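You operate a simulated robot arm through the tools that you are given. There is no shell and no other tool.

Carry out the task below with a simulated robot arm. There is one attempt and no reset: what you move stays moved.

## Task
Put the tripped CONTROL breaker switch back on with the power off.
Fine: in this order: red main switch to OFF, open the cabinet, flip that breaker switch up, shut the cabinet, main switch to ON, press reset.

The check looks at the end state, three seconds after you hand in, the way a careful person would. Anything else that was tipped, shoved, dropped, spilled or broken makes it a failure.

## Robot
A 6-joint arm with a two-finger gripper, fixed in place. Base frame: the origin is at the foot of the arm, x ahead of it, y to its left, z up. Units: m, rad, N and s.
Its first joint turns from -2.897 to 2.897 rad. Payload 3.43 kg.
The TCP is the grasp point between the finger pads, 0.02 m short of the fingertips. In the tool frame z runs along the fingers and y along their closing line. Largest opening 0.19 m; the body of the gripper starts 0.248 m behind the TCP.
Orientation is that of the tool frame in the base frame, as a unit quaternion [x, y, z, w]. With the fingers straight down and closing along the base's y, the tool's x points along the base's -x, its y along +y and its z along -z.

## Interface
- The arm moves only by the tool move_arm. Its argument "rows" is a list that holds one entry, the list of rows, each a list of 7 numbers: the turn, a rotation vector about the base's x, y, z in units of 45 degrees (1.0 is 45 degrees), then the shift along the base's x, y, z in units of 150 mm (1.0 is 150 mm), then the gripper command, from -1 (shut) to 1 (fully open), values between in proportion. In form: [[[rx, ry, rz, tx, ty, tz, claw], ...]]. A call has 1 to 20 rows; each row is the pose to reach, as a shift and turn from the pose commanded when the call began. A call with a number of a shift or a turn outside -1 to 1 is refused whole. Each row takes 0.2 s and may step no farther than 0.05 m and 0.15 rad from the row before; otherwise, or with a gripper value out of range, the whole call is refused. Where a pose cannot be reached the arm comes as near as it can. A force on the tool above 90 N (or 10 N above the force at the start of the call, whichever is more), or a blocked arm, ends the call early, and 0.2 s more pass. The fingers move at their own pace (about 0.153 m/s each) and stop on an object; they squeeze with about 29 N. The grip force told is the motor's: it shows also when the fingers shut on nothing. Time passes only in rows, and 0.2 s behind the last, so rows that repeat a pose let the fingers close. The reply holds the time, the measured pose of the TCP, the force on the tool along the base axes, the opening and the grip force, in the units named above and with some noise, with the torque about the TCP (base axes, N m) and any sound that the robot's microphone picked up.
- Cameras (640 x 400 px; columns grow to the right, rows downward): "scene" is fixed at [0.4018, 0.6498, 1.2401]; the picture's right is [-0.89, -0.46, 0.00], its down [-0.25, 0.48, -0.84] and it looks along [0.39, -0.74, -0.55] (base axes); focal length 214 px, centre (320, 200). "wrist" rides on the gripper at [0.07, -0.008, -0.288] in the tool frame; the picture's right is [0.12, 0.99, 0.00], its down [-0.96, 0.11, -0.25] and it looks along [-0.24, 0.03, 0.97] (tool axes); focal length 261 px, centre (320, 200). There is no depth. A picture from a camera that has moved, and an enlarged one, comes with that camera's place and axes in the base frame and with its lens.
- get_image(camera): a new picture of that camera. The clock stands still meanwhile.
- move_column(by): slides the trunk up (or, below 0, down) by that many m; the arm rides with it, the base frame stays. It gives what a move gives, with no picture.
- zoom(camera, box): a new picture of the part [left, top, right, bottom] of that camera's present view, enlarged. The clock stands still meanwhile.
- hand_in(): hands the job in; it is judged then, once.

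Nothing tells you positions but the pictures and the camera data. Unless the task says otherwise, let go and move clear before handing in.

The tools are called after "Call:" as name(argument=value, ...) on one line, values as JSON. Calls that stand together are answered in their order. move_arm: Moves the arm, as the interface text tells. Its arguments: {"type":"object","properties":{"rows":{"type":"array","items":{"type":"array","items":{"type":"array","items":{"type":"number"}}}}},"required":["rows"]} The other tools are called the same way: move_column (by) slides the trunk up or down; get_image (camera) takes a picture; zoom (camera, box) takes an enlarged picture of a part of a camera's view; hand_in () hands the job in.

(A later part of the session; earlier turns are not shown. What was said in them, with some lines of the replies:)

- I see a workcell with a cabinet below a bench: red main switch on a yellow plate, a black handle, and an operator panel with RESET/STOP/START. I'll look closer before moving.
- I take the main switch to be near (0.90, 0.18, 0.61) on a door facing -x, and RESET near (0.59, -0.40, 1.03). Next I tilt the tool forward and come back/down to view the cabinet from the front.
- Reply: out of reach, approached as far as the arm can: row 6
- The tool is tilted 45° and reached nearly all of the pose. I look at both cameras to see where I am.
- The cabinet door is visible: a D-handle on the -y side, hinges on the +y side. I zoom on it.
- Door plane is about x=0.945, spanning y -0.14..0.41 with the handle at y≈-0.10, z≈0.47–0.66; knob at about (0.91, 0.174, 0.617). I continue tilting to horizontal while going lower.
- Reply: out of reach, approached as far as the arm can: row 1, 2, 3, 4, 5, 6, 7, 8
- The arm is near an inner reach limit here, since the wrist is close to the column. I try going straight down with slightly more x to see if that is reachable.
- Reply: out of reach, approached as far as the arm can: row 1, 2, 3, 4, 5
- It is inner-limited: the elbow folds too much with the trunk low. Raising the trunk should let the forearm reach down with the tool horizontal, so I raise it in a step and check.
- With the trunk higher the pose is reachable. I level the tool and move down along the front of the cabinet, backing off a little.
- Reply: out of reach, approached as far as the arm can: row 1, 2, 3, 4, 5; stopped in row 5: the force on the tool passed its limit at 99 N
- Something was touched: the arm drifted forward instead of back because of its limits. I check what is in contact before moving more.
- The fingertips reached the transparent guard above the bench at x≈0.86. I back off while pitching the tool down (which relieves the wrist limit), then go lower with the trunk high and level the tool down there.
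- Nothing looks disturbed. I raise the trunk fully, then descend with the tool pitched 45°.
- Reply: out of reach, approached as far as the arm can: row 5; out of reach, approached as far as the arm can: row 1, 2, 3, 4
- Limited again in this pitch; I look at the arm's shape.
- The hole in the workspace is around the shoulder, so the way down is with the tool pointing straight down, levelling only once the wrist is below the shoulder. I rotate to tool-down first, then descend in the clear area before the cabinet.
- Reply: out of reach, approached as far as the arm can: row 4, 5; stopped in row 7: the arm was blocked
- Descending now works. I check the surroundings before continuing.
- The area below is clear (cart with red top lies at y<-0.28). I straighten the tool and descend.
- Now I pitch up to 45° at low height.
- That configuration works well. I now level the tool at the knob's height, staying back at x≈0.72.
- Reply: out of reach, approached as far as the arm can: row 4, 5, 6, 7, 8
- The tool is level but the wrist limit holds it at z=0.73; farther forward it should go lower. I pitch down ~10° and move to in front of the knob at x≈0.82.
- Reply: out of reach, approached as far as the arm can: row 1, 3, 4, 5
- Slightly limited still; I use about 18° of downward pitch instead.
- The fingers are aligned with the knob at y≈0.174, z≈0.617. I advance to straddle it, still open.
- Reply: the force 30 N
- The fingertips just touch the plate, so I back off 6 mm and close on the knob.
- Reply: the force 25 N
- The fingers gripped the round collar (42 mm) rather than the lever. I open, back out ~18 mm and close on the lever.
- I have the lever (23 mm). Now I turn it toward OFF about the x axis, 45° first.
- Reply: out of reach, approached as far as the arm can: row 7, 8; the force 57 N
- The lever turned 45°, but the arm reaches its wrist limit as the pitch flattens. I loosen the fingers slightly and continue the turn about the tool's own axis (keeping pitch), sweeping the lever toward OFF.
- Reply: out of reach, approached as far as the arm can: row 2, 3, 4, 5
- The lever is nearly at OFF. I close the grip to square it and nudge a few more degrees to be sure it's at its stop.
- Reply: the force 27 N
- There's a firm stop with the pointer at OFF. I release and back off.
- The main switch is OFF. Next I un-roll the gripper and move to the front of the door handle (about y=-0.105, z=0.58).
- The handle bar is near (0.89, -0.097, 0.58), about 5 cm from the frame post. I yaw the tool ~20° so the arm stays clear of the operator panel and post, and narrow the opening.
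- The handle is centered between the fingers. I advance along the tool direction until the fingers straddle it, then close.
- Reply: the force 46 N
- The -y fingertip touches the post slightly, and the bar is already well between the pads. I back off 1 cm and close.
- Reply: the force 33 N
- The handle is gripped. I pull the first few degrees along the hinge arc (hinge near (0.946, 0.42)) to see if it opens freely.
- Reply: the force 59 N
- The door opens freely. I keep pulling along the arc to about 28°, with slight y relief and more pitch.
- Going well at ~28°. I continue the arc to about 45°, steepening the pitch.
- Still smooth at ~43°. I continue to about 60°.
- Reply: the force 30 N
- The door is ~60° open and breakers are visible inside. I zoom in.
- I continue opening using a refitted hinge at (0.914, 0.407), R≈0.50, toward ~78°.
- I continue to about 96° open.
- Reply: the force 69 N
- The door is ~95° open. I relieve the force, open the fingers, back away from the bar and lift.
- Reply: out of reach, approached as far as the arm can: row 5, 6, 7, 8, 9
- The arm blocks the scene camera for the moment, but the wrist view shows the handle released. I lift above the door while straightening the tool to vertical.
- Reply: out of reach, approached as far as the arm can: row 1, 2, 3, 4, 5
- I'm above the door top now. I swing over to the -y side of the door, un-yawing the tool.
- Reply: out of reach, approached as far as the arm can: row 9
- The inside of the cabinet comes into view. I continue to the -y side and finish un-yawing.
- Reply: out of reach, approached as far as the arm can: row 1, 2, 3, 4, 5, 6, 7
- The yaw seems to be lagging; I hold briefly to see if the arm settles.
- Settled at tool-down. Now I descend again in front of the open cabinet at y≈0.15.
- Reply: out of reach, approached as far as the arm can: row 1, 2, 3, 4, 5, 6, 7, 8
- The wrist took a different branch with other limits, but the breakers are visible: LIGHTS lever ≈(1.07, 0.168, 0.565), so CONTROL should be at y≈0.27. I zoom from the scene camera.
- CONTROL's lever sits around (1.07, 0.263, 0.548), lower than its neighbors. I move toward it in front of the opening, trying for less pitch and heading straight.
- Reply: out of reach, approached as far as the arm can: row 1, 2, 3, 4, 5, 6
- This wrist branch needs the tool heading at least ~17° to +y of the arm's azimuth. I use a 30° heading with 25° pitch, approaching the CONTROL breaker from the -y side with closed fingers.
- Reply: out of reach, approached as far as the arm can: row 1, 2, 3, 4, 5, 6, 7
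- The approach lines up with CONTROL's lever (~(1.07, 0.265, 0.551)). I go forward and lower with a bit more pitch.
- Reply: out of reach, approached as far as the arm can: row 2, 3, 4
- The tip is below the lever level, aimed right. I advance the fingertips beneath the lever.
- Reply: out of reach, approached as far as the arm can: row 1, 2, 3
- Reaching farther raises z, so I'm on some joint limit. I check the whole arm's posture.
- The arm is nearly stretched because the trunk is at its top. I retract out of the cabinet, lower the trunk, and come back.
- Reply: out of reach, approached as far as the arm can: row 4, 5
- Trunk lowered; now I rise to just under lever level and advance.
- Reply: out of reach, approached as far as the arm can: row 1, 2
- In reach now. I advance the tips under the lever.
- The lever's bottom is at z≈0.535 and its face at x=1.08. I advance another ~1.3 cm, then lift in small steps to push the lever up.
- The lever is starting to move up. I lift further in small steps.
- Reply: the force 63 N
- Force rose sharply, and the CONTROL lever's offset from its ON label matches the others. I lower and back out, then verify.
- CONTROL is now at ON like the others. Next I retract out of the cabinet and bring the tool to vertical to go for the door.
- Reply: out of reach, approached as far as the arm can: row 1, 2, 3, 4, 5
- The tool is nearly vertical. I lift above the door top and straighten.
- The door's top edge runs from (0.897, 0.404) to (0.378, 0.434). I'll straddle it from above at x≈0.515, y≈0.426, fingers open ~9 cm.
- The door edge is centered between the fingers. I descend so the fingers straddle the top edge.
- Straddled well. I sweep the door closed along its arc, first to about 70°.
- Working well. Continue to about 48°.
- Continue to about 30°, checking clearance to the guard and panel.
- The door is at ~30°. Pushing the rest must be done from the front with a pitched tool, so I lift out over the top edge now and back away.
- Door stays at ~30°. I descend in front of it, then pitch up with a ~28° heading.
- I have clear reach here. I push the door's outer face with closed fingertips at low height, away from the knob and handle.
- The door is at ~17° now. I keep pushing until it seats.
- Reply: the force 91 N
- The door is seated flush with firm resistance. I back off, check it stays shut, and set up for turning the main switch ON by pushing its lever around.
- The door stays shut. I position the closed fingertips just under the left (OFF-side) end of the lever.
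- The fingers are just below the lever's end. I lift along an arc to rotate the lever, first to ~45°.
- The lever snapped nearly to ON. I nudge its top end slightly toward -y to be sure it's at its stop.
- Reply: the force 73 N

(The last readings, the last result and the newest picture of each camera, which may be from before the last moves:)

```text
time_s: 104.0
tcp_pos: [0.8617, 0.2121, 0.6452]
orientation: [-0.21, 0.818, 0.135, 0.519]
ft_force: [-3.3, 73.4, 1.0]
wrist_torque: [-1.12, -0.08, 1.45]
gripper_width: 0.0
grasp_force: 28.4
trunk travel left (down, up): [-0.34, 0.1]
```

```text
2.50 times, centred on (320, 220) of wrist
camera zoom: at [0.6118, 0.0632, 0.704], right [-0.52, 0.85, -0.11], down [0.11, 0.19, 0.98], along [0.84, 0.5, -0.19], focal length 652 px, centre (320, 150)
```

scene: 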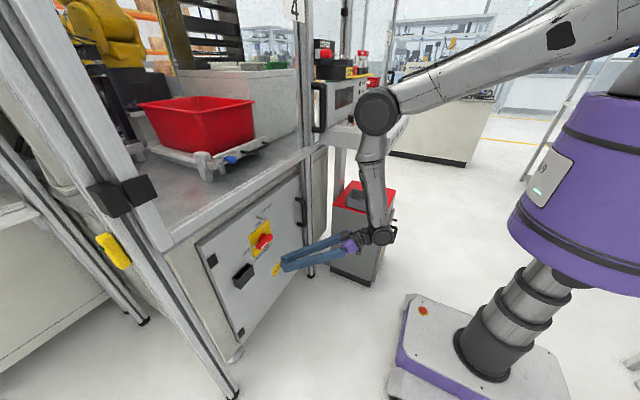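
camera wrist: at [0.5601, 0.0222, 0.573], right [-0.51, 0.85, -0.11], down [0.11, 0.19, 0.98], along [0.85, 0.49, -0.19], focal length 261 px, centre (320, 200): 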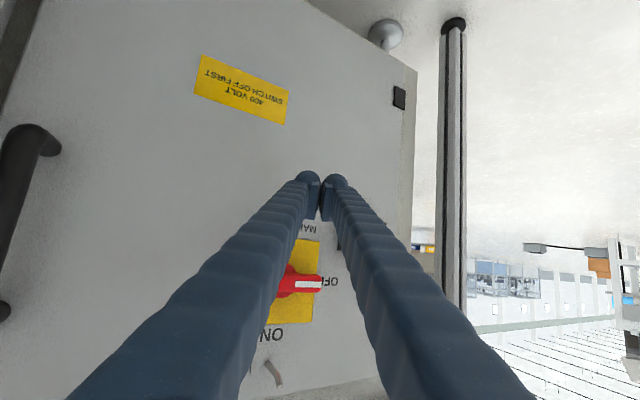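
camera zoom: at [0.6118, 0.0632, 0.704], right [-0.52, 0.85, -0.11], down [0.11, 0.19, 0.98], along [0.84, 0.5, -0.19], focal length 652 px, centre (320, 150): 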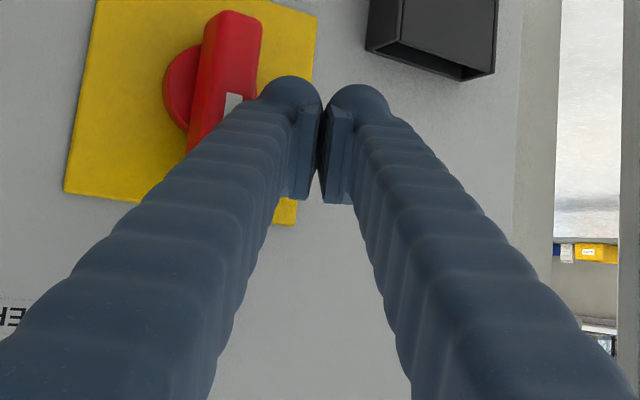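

73 N of resistance: it's at the ON stop, with the pointer where it was originally. I move off and back away.

Call:
move_arm(rows=[[[0, 0, 0, 0, 0.1, 0, -1], [0, 0, 0, -0.05, 0.22, 0, -1], [0, 0, 0, -0.25, 0.2, 0, -1], [0.0, 0, 0, -0.5, 0.1, 0, -1], [0, 0, 0, -0.75, 0, 0, -1]]])

Call:
zoom(camera="scene", box=[180, 160, 340, 280])

Call:
get_image(camera="wrist")

Call:
get_image(camera="scene")

```text
time_s: 105.2
tcp_pos: [0.7524, 0.198, 0.6464]
orientation: [-0.201, 0.82, 0.129, 0.521]
ft_force: [0.5, 0.0, -0.3]
wrist_torque: [0.0, 0.03, 0.04]
gripper_width: 0.0001
grasp_force: 29.2
trunk travel left (down, up): [-0.34, 0.1]
```

```text
3.33 times, centred on (260, 220) of scene
camera zoom: at [0.4018, 0.6498, 1.2401], right [-0.89, -0.46, 0.0], down [-0.25, 0.48, -0.84], along [0.39, -0.74, -0.55], focal length 715 px, centre (520, 133)
```

zoom: 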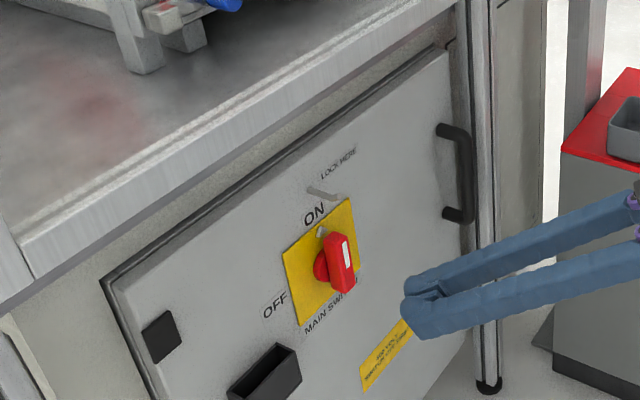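

```text
taken
camera wrist: at [0.5001, 0.0555, 0.7042], right [-0.51, 0.85, -0.11], down [0.11, 0.19, 0.98], along [0.85, 0.48, -0.19], focal length 261 px, centre (320, 200)
```

wrist: 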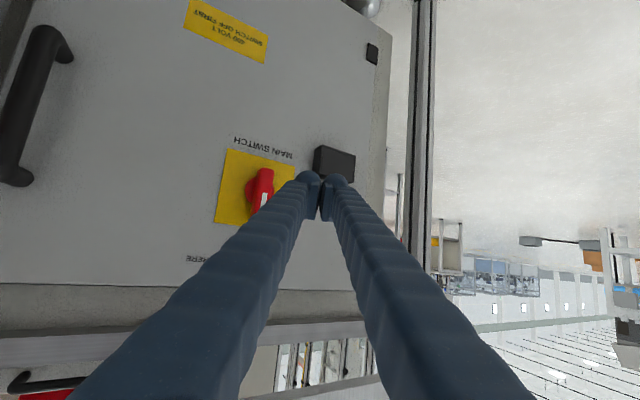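

```text
taken
```

scene: 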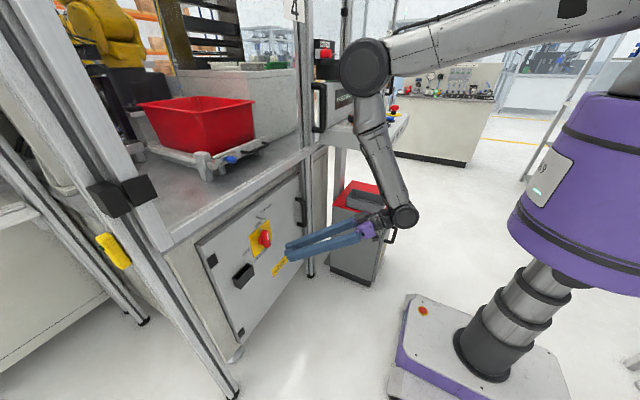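

The switch is ON and the door shut. Now I bring the tool to vertical and rise for the RESET press.

Call:
move_arm(rows=[[[-0.058, 0.11, 0, -0.1, 0, 0, -1], [-0.116, 0.22, 0, -0.2, 0, 0, -1], [-0.174, 0.33, 0, -0.3, 0, 0, -1], [-0.232, 0.44, 0, -0.4, 0, 0, -1], [-0.29, 0.55, 0, -0.55, 0, 0.05, -1], [-0.35, 0.66, 0, -0.7, 0, 0.1, -1], [-0.41, 0.77, 0, -0.85, 0, 0.15, -1], [-0.465, 0.885, 0, -1, 0, 0.2, -1]]])

Call:
move_arm(rows=[[[-0.05, 0.1, 0, -0.05, 0, 0.15, -1], [-0.1, 0.2, 0, -0.1, 0, 0.35, -1], [-0.15, 0.3, 0, -0.15, 0, 0.55, -1], [-0.21, 0.4, 0, -0.2, 0, 0.75, -1], [-0.21, 0.4, 0, -0.2, 0, 1, -1]]])

```text
time_s: 107.0
tcp_pos: [0.6005, 0.2024, 0.6757]
orientation: [-0.236, 0.957, 0.042, 0.165]
ft_force: [0.8, -0.3, 0.7]
wrist_torque: [-0.02, -0.02, 0.0]
gripper_width: 0.0001
grasp_force: 29.0
trunk travel left (down, up): [-0.34, 0.1]
```

```text
time_s: 108.2
tcp_pos: [0.5698, 0.2022, 0.8267]
orientation: [-0.239, 0.971, 0.0, -0.006]
ft_force: [-0.4, 0.0, 0.8]
wrist_torque: [-0.04, -0.02, 0.0]
gripper_width: 0.0
grasp_force: 28.7
trunk travel left (down, up): [-0.34, 0.1]
```

Rising further above the panel's height.

Call:
move_arm(rows=[[[0, 0, 0, 0, 0, 0.25, -1], [0, 0, 0, 0, 0, 0.5, -1], [0, 0, 0, 0, 0, 0.75, -1], [0, 0, 0, 0, 0, 1, -1]]])

Call:
move_arm(rows=[[[0, 0, 0, 0, 0, 0.25, -1], [0, 0, 0, 0, 0, 0.5, -1], [0, 0, 0, 0, 0, 0.75, -1], [0, 0, 0, 0, 0, 1, -1]]])

Call:
move_arm(rows=[[[0, 0, 0, 0, 0, 0.25, -1], [0, 0, 0, 0, -0.1, 0.5, -1], [0, 0, 0, 0, -0.3, 0.75, -1], [0, 0, 0, 0, -0.5, 0.9, -1], [0, 0, 0, 0, -0.75, 0.9, -1], [0, 0, 0, 0, -1, 0.9, -1]]])

Call:
get_image(camera="wrist")

Call:
get_image(camera="scene")

```text
time_s: 109.2
tcp_pos: [0.5696, 0.2005, 0.9756]
orientation: [-0.239, 0.971, 0.0, -0.005]
ft_force: [-0.3, -0.6, -0.2]
wrist_torque: [0.06, -0.08, -0.01]
gripper_width: 0.0001
grasp_force: 29.1
trunk travel left (down, up): [-0.34, 0.1]
```

```text
time_s: 110.2
tcp_pos: [0.5713, 0.2011, 1.1262]
orientation: [-0.239, 0.971, 0.001, -0.005]
ft_force: [0.3, -0.3, 0.5]
wrist_torque: [0.03, -0.04, -0.01]
gripper_width: 0.0
grasp_force: 29.1
trunk travel left (down, up): [-0.34, 0.1]
```

```text
time_s: 111.6
tcp_pos: [0.5715, 0.0499, 1.2616]
orientation: [-0.24, 0.971, 0.0, -0.004]
ft_force: [0.6, 0.2, 0.5]
wrist_torque: [0.04, -0.02, 0.02]
gripper_width: 0.0001
grasp_force: 29.1
trunk travel left (down, up): [-0.34, 0.1]
```

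```text
taken
camera wrist: at [0.5163, 0.01, 1.5486], right [-0.57, 0.82, 0.0], down [0.8, 0.55, 0.24], along [0.19, 0.14, -0.97], focal length 261 px, centre (320, 200)
```

wrist: 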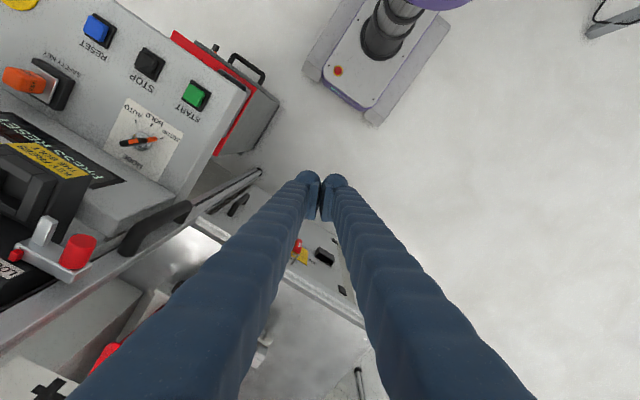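

```text
taken
```

scene: 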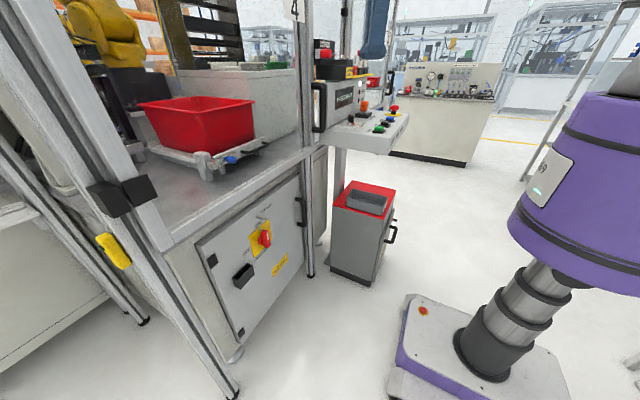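

The display shows "PRESS RESET". RESET is around (0.59, -0.405, 1.03); I move over it at height.

Call:
move_arm(rows=[[[0, 0, 0, 0, -0.25, 0, -1], [0, 0, 0, 0, -0.5, 0, -1], [0, 0, -0.1, 0, -0.75, 0, -1], [0, 0, -0.2, 0, -1, 0, -1]]])

Call:
move_arm(rows=[[[0, 0, -0.1, 0.02, -0.25, 0, -1], [0, 0, -0.2, 0.04, -0.5, 0, -1], [0, 0, -0.3, 0.06, -0.75, 0, -1], [0, 0, -0.4, 0.1, -1, 0, -1]]])

Call:
move_arm(rows=[[[0, 0, 0, 0, -0.25, 0, -1], [0, 0, 0, 0, -0.5, 0, -1], [0, 0, 0, 0, -0.7, 0, -1]]])

Call:
get_image(camera="wrist")

Call:
get_image(camera="scene")

```text
time_s: 112.6
tcp_pos: [0.5708, -0.0992, 1.2594]
orientation: [-0.161, 0.987, 0.0, -0.006]
ft_force: [-0.1, 0.1, -0.9]
wrist_torque: [0.09, 0.0, 0.03]
gripper_width: 0.0
grasp_force: 29.1
trunk travel left (down, up): [-0.34, 0.1]
```

```text
time_s: 113.6
tcp_pos: [0.5875, -0.2498, 1.2599]
orientation: [-0.005, 1.0, 0.002, -0.006]
ft_force: [-0.3, -1.6, 0.4]
wrist_torque: [0.13, 0.03, 0.01]
gripper_width: 0.0
grasp_force: 28.8
trunk travel left (down, up): [-0.34, 0.1]
```

```text
time_s: 114.4
tcp_pos: [0.5872, -0.3537, 1.2609]
orientation: [-0.006, 1.0, 0.001, -0.006]
ft_force: [0.0, 0.6, 0.9]
wrist_torque: [-0.08, 0.01, 0.02]
gripper_width: 0.0003
grasp_force: 28.5
trunk travel left (down, up): [-0.34, 0.1]
```

```text
taken
camera wrist: at [0.5204, -0.3645, 1.5476], right [-0.13, 0.99, 0.0], down [0.96, 0.13, 0.24], along [0.24, 0.03, -0.97], focal length 261 px, centre (320, 200)
```

wrist: 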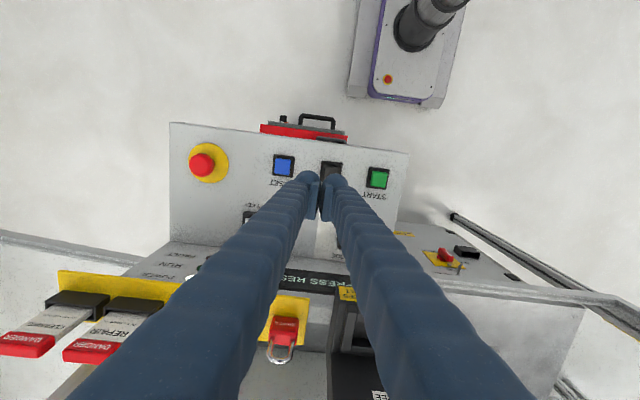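

```text
taken
```

scene: 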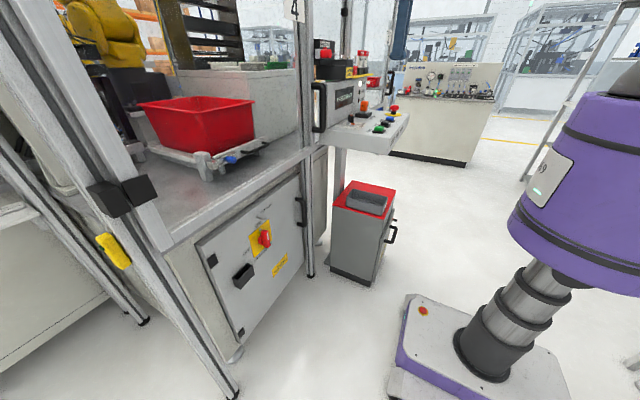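

RESET triangulates to (0.59, -0.431, 1.006). I move above it and lower to ~10 cm over it.

Call:
move_arm(rows=[[[0, 0, 0, 0.01, -0.25, 0, -1], [0, 0, 0, 0.02, -0.515, 0, -1], [0, 0, 0, 0.02, -0.515, -0.25, -1], [0, 0, 0, 0.02, -0.515, -0.5, -1], [0, 0, 0, 0.02, -0.515, -0.74, -1]]])

Call:
zoom(camera="scene", box=[340, 60, 440, 160])

Call:
get_image(camera="wrist")

```text
time_s: 115.6
tcp_pos: [0.5905, -0.431, 1.1486]
orientation: [-0.007, 1.0, 0.002, -0.005]
ft_force: [0.0, -0.2, 0.3]
wrist_torque: [0.06, 0.05, 0.0]
gripper_width: 0.0
grasp_force: 28.6
trunk travel left (down, up): [-0.34, 0.1]
```

```text
4.00 times, centred on (390, 110) of scene
camera zoom: at [0.4018, 0.6498, 1.2401], right [-0.89, -0.46, 0.0], down [-0.25, 0.48, -0.84], along [0.39, -0.74, -0.55], focal length 858 px, centre (40, 560)
```

zoom: 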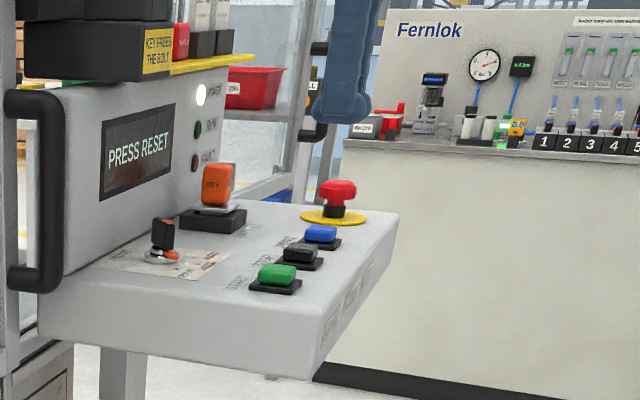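

```text
taken
camera wrist: at [0.5236, -0.4416, 1.4359], right [-0.13, 0.99, 0.0], down [0.96, 0.13, 0.24], along [0.23, 0.04, -0.97], focal length 261 px, centre (320, 200)
```

wrist: 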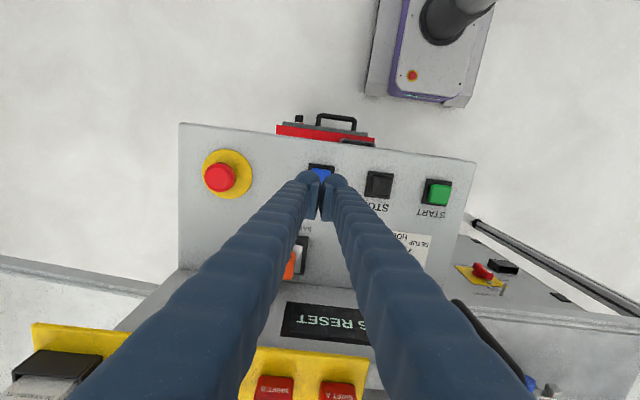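

Aligned over RESET. I lower to just above it and check.

Call:
move_arm(rows=[[[0, 0, 0, -0.02, 0, -0.2, -1], [0, 0, 0, -0.02, 0, -0.4, -1], [0, 0, 0, -0.02, 0, -0.6, -1]]])

Call:
zoom(camera="scene", box=[340, 80, 440, 160])

Call:
zoom(camera="wrist", box=[220, 120, 420, 260])

```text
time_s: 116.4
tcp_pos: [0.5878, -0.4296, 1.0593]
orientation: [-0.006, 1.0, 0.002, -0.005]
ft_force: [-0.6, -0.5, 0.5]
wrist_torque: [0.02, 0.04, 0.01]
gripper_width: 0.0001
grasp_force: 28.7
trunk travel left (down, up): [-0.34, 0.1]
```

```text
5.00 times, centred on (390, 120) of scene
camera zoom: at [0.4018, 0.6498, 1.2401], right [-0.89, -0.46, 0.0], down [-0.25, 0.48, -0.84], along [0.39, -0.74, -0.55], focal length 1072 px, centre (-30, 600)
```

zoom: 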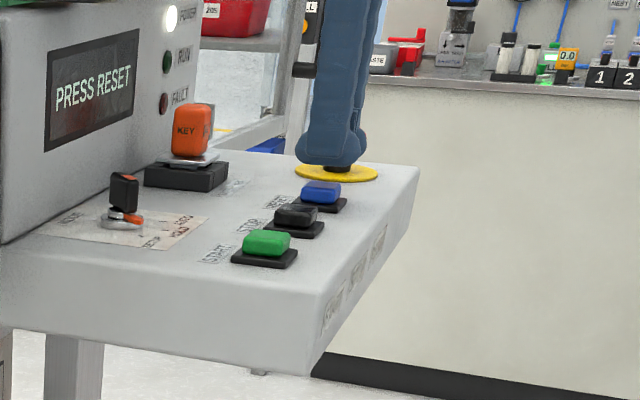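

```text
2.86 times, centred on (320, 190) of wrist
camera zoom: at [0.5209, -0.4404, 1.3462], right [-0.13, 0.99, 0.0], down [0.96, 0.13, 0.24], along [0.23, 0.04, -0.97], focal length 745 px, centre (320, 229)
```

zoom: 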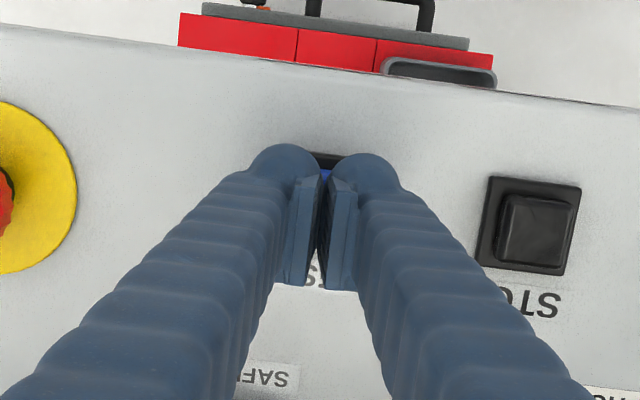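

Tip is centered over RESET. I press down slowly.

Call:
move_arm(rows=[[[0, 0, 0, 0, 0, -0.06, -1], [0, 0, 0, 0, 0, -0.12, -1], [0, 0, 0, 0, 0, -0.17, -1], [0, 0, 0, 0, 0, -0.21, -1]]])

Call:
zoom(camera="scene", box=[340, 80, 440, 160])

```text
time_s: 117.4
tcp_pos: [0.5857, -0.4307, 1.0336]
orientation: [-0.005, 1.0, 0.0, -0.002]
ft_force: [-2.5, 5.4, 54.0]
wrist_torque: [0.16, -0.09, -0.08]
gripper_width: 0.006
grasp_force: 34.1
trunk travel left (down, up): [-0.34, 0.1]
heard: click
```

```text
5.00 times, centred on (390, 120) of scene
camera zoom: at [0.4018, 0.6498, 1.2401], right [-0.89, -0.46, 0.0], down [-0.25, 0.48, -0.84], along [0.39, -0.74, -0.55], focal length 1072 px, centre (-30, 600)
```

zoom: 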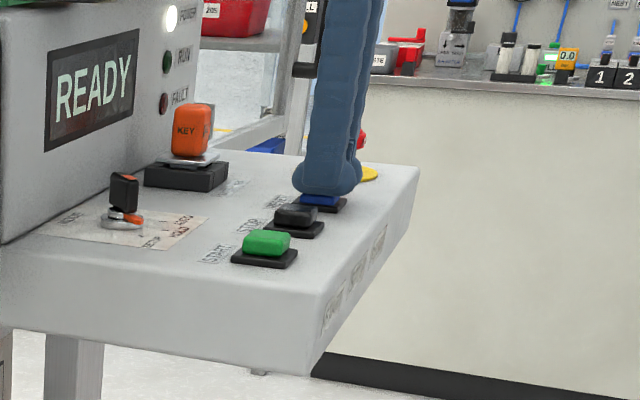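

A click was heard and the display now reads READY. I lift clear and check everything.

Call:
move_arm(rows=[[[0, 0, 0, 0, 0, 0.2, -1], [0, 0, 0, 0, 0, 0.45, -1], [0, 0, 0, 0, 0, 0.7, -1], [0, 0, 0, 0, 0, 1, -1]]])

Call:
move_arm(rows=[[[0, 0, 0, -0.1, 0, 0.25, -1], [0, 0, 0, -0.2, 0, 0.5, -1], [0, 0, 0, -0.3, 0.1, 0.6, -1], [0, 0, 0, -0.4, 0.3, 0.6, -1]]])

Call:
get_image(camera="scene")

Call:
get_image(camera="wrist")

Call:
zoom(camera="scene", box=[180, 160, 340, 280])

Call:
zoom(camera="scene", box=[300, 40, 420, 160])

```text
time_s: 118.4
tcp_pos: [0.5857, -0.4301, 1.1771]
orientation: [-0.006, 1.0, 0.002, -0.005]
ft_force: [-0.4, -0.2, 0.4]
wrist_torque: [0.0, -0.03, -0.03]
gripper_width: 0.0001
grasp_force: 34.6
trunk travel left (down, up): [-0.34, 0.1]
```

```text
time_s: 119.4
tcp_pos: [0.5262, -0.3852, 1.2701]
orientation: [-0.006, 1.0, 0.001, -0.006]
ft_force: [-0.5, 0.0, 1.1]
wrist_torque: [-0.11, -0.03, 0.04]
gripper_width: 0.0
grasp_force: 34.6
trunk travel left (down, up): [-0.34, 0.1]
```

```text
taken
```

scene: 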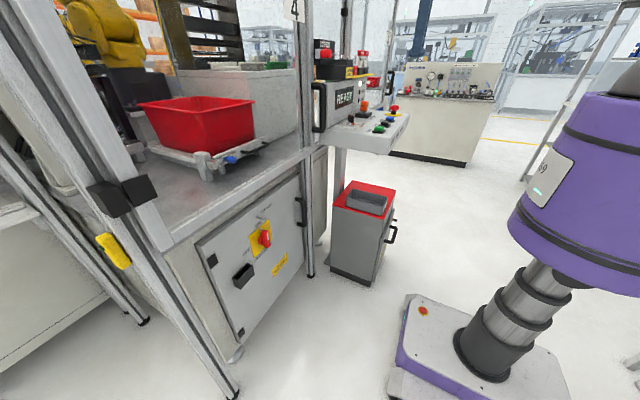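

```text
taken
camera wrist: at [0.459, -0.3951, 1.5566], right [-0.13, 0.99, 0.0], down [0.96, 0.13, 0.24], along [0.24, 0.03, -0.97], focal length 261 px, centre (320, 200)
```

wrist: 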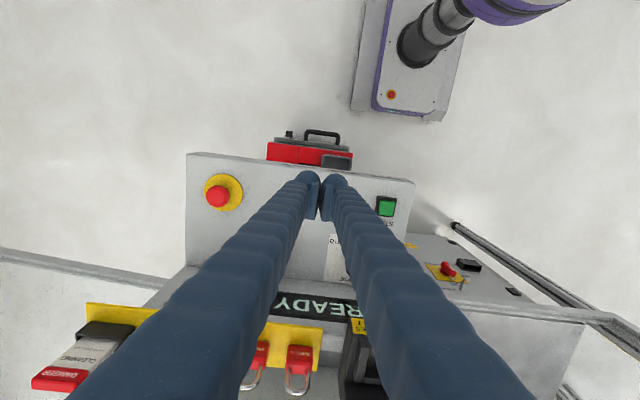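

```text
3.33 times, centred on (260, 220) of scene
camera zoom: at [0.4018, 0.6498, 1.2401], right [-0.89, -0.46, 0.0], down [-0.25, 0.48, -0.84], along [0.39, -0.74, -0.55], focal length 715 px, centre (520, 133)
```

zoom: 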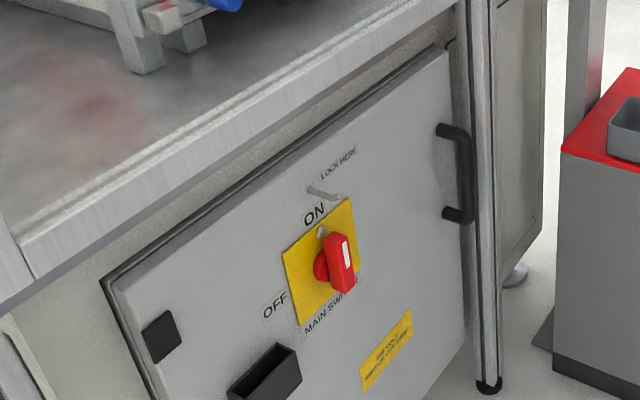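

```text
3.33 times, centred on (360, 100) of scene
camera zoom: at [0.4018, 0.6498, 1.2401], right [-0.89, -0.46, 0.0], down [-0.25, 0.48, -0.84], along [0.39, -0.74, -0.55], focal length 715 px, centre (187, 533)
```

zoom: 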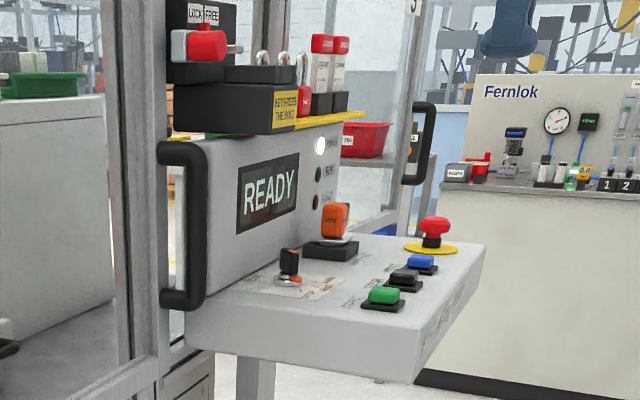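

The display reads READY with the POWER lamp lit, the main switch is at ON, the cabinet is shut, nothing else looks disturbed, and the arm is clear. I hand in.

Call:
hand_in()

```text
The job is handed in.
```

The CONTROL breaker is back on, and I did the steps in the order you gave. I've handed the job in; no verdict has come back yet.

- **Main switch OFF:** I turned the red switch to its OFF stop before opening the cabinet.
- **Breaker:** I opened the cabinet and pushed the CONTROL lever up. It now sits level with LIGHTS and CAMERA, which were already on.
- **Cabinet shut:** I pushed the door closed until it seated, and it stayed shut when I backed away.
- **Main switch ON:** I turned it to its ON stop. The display then asked for a reset.
- **Reset:** I pressed RESET and heard a click. The display now reads READY and the POWER lamp is lit.

**Contact early on:** while I was getting into position, the fingertips hit something above the bench, probably the clear guard, at about 99 N. The arm stopped itself and I backed off. I saw no damage in the pictures, and nothing else looks moved or tipped.

The arm is raised clear of the panel, with the gripper empty.
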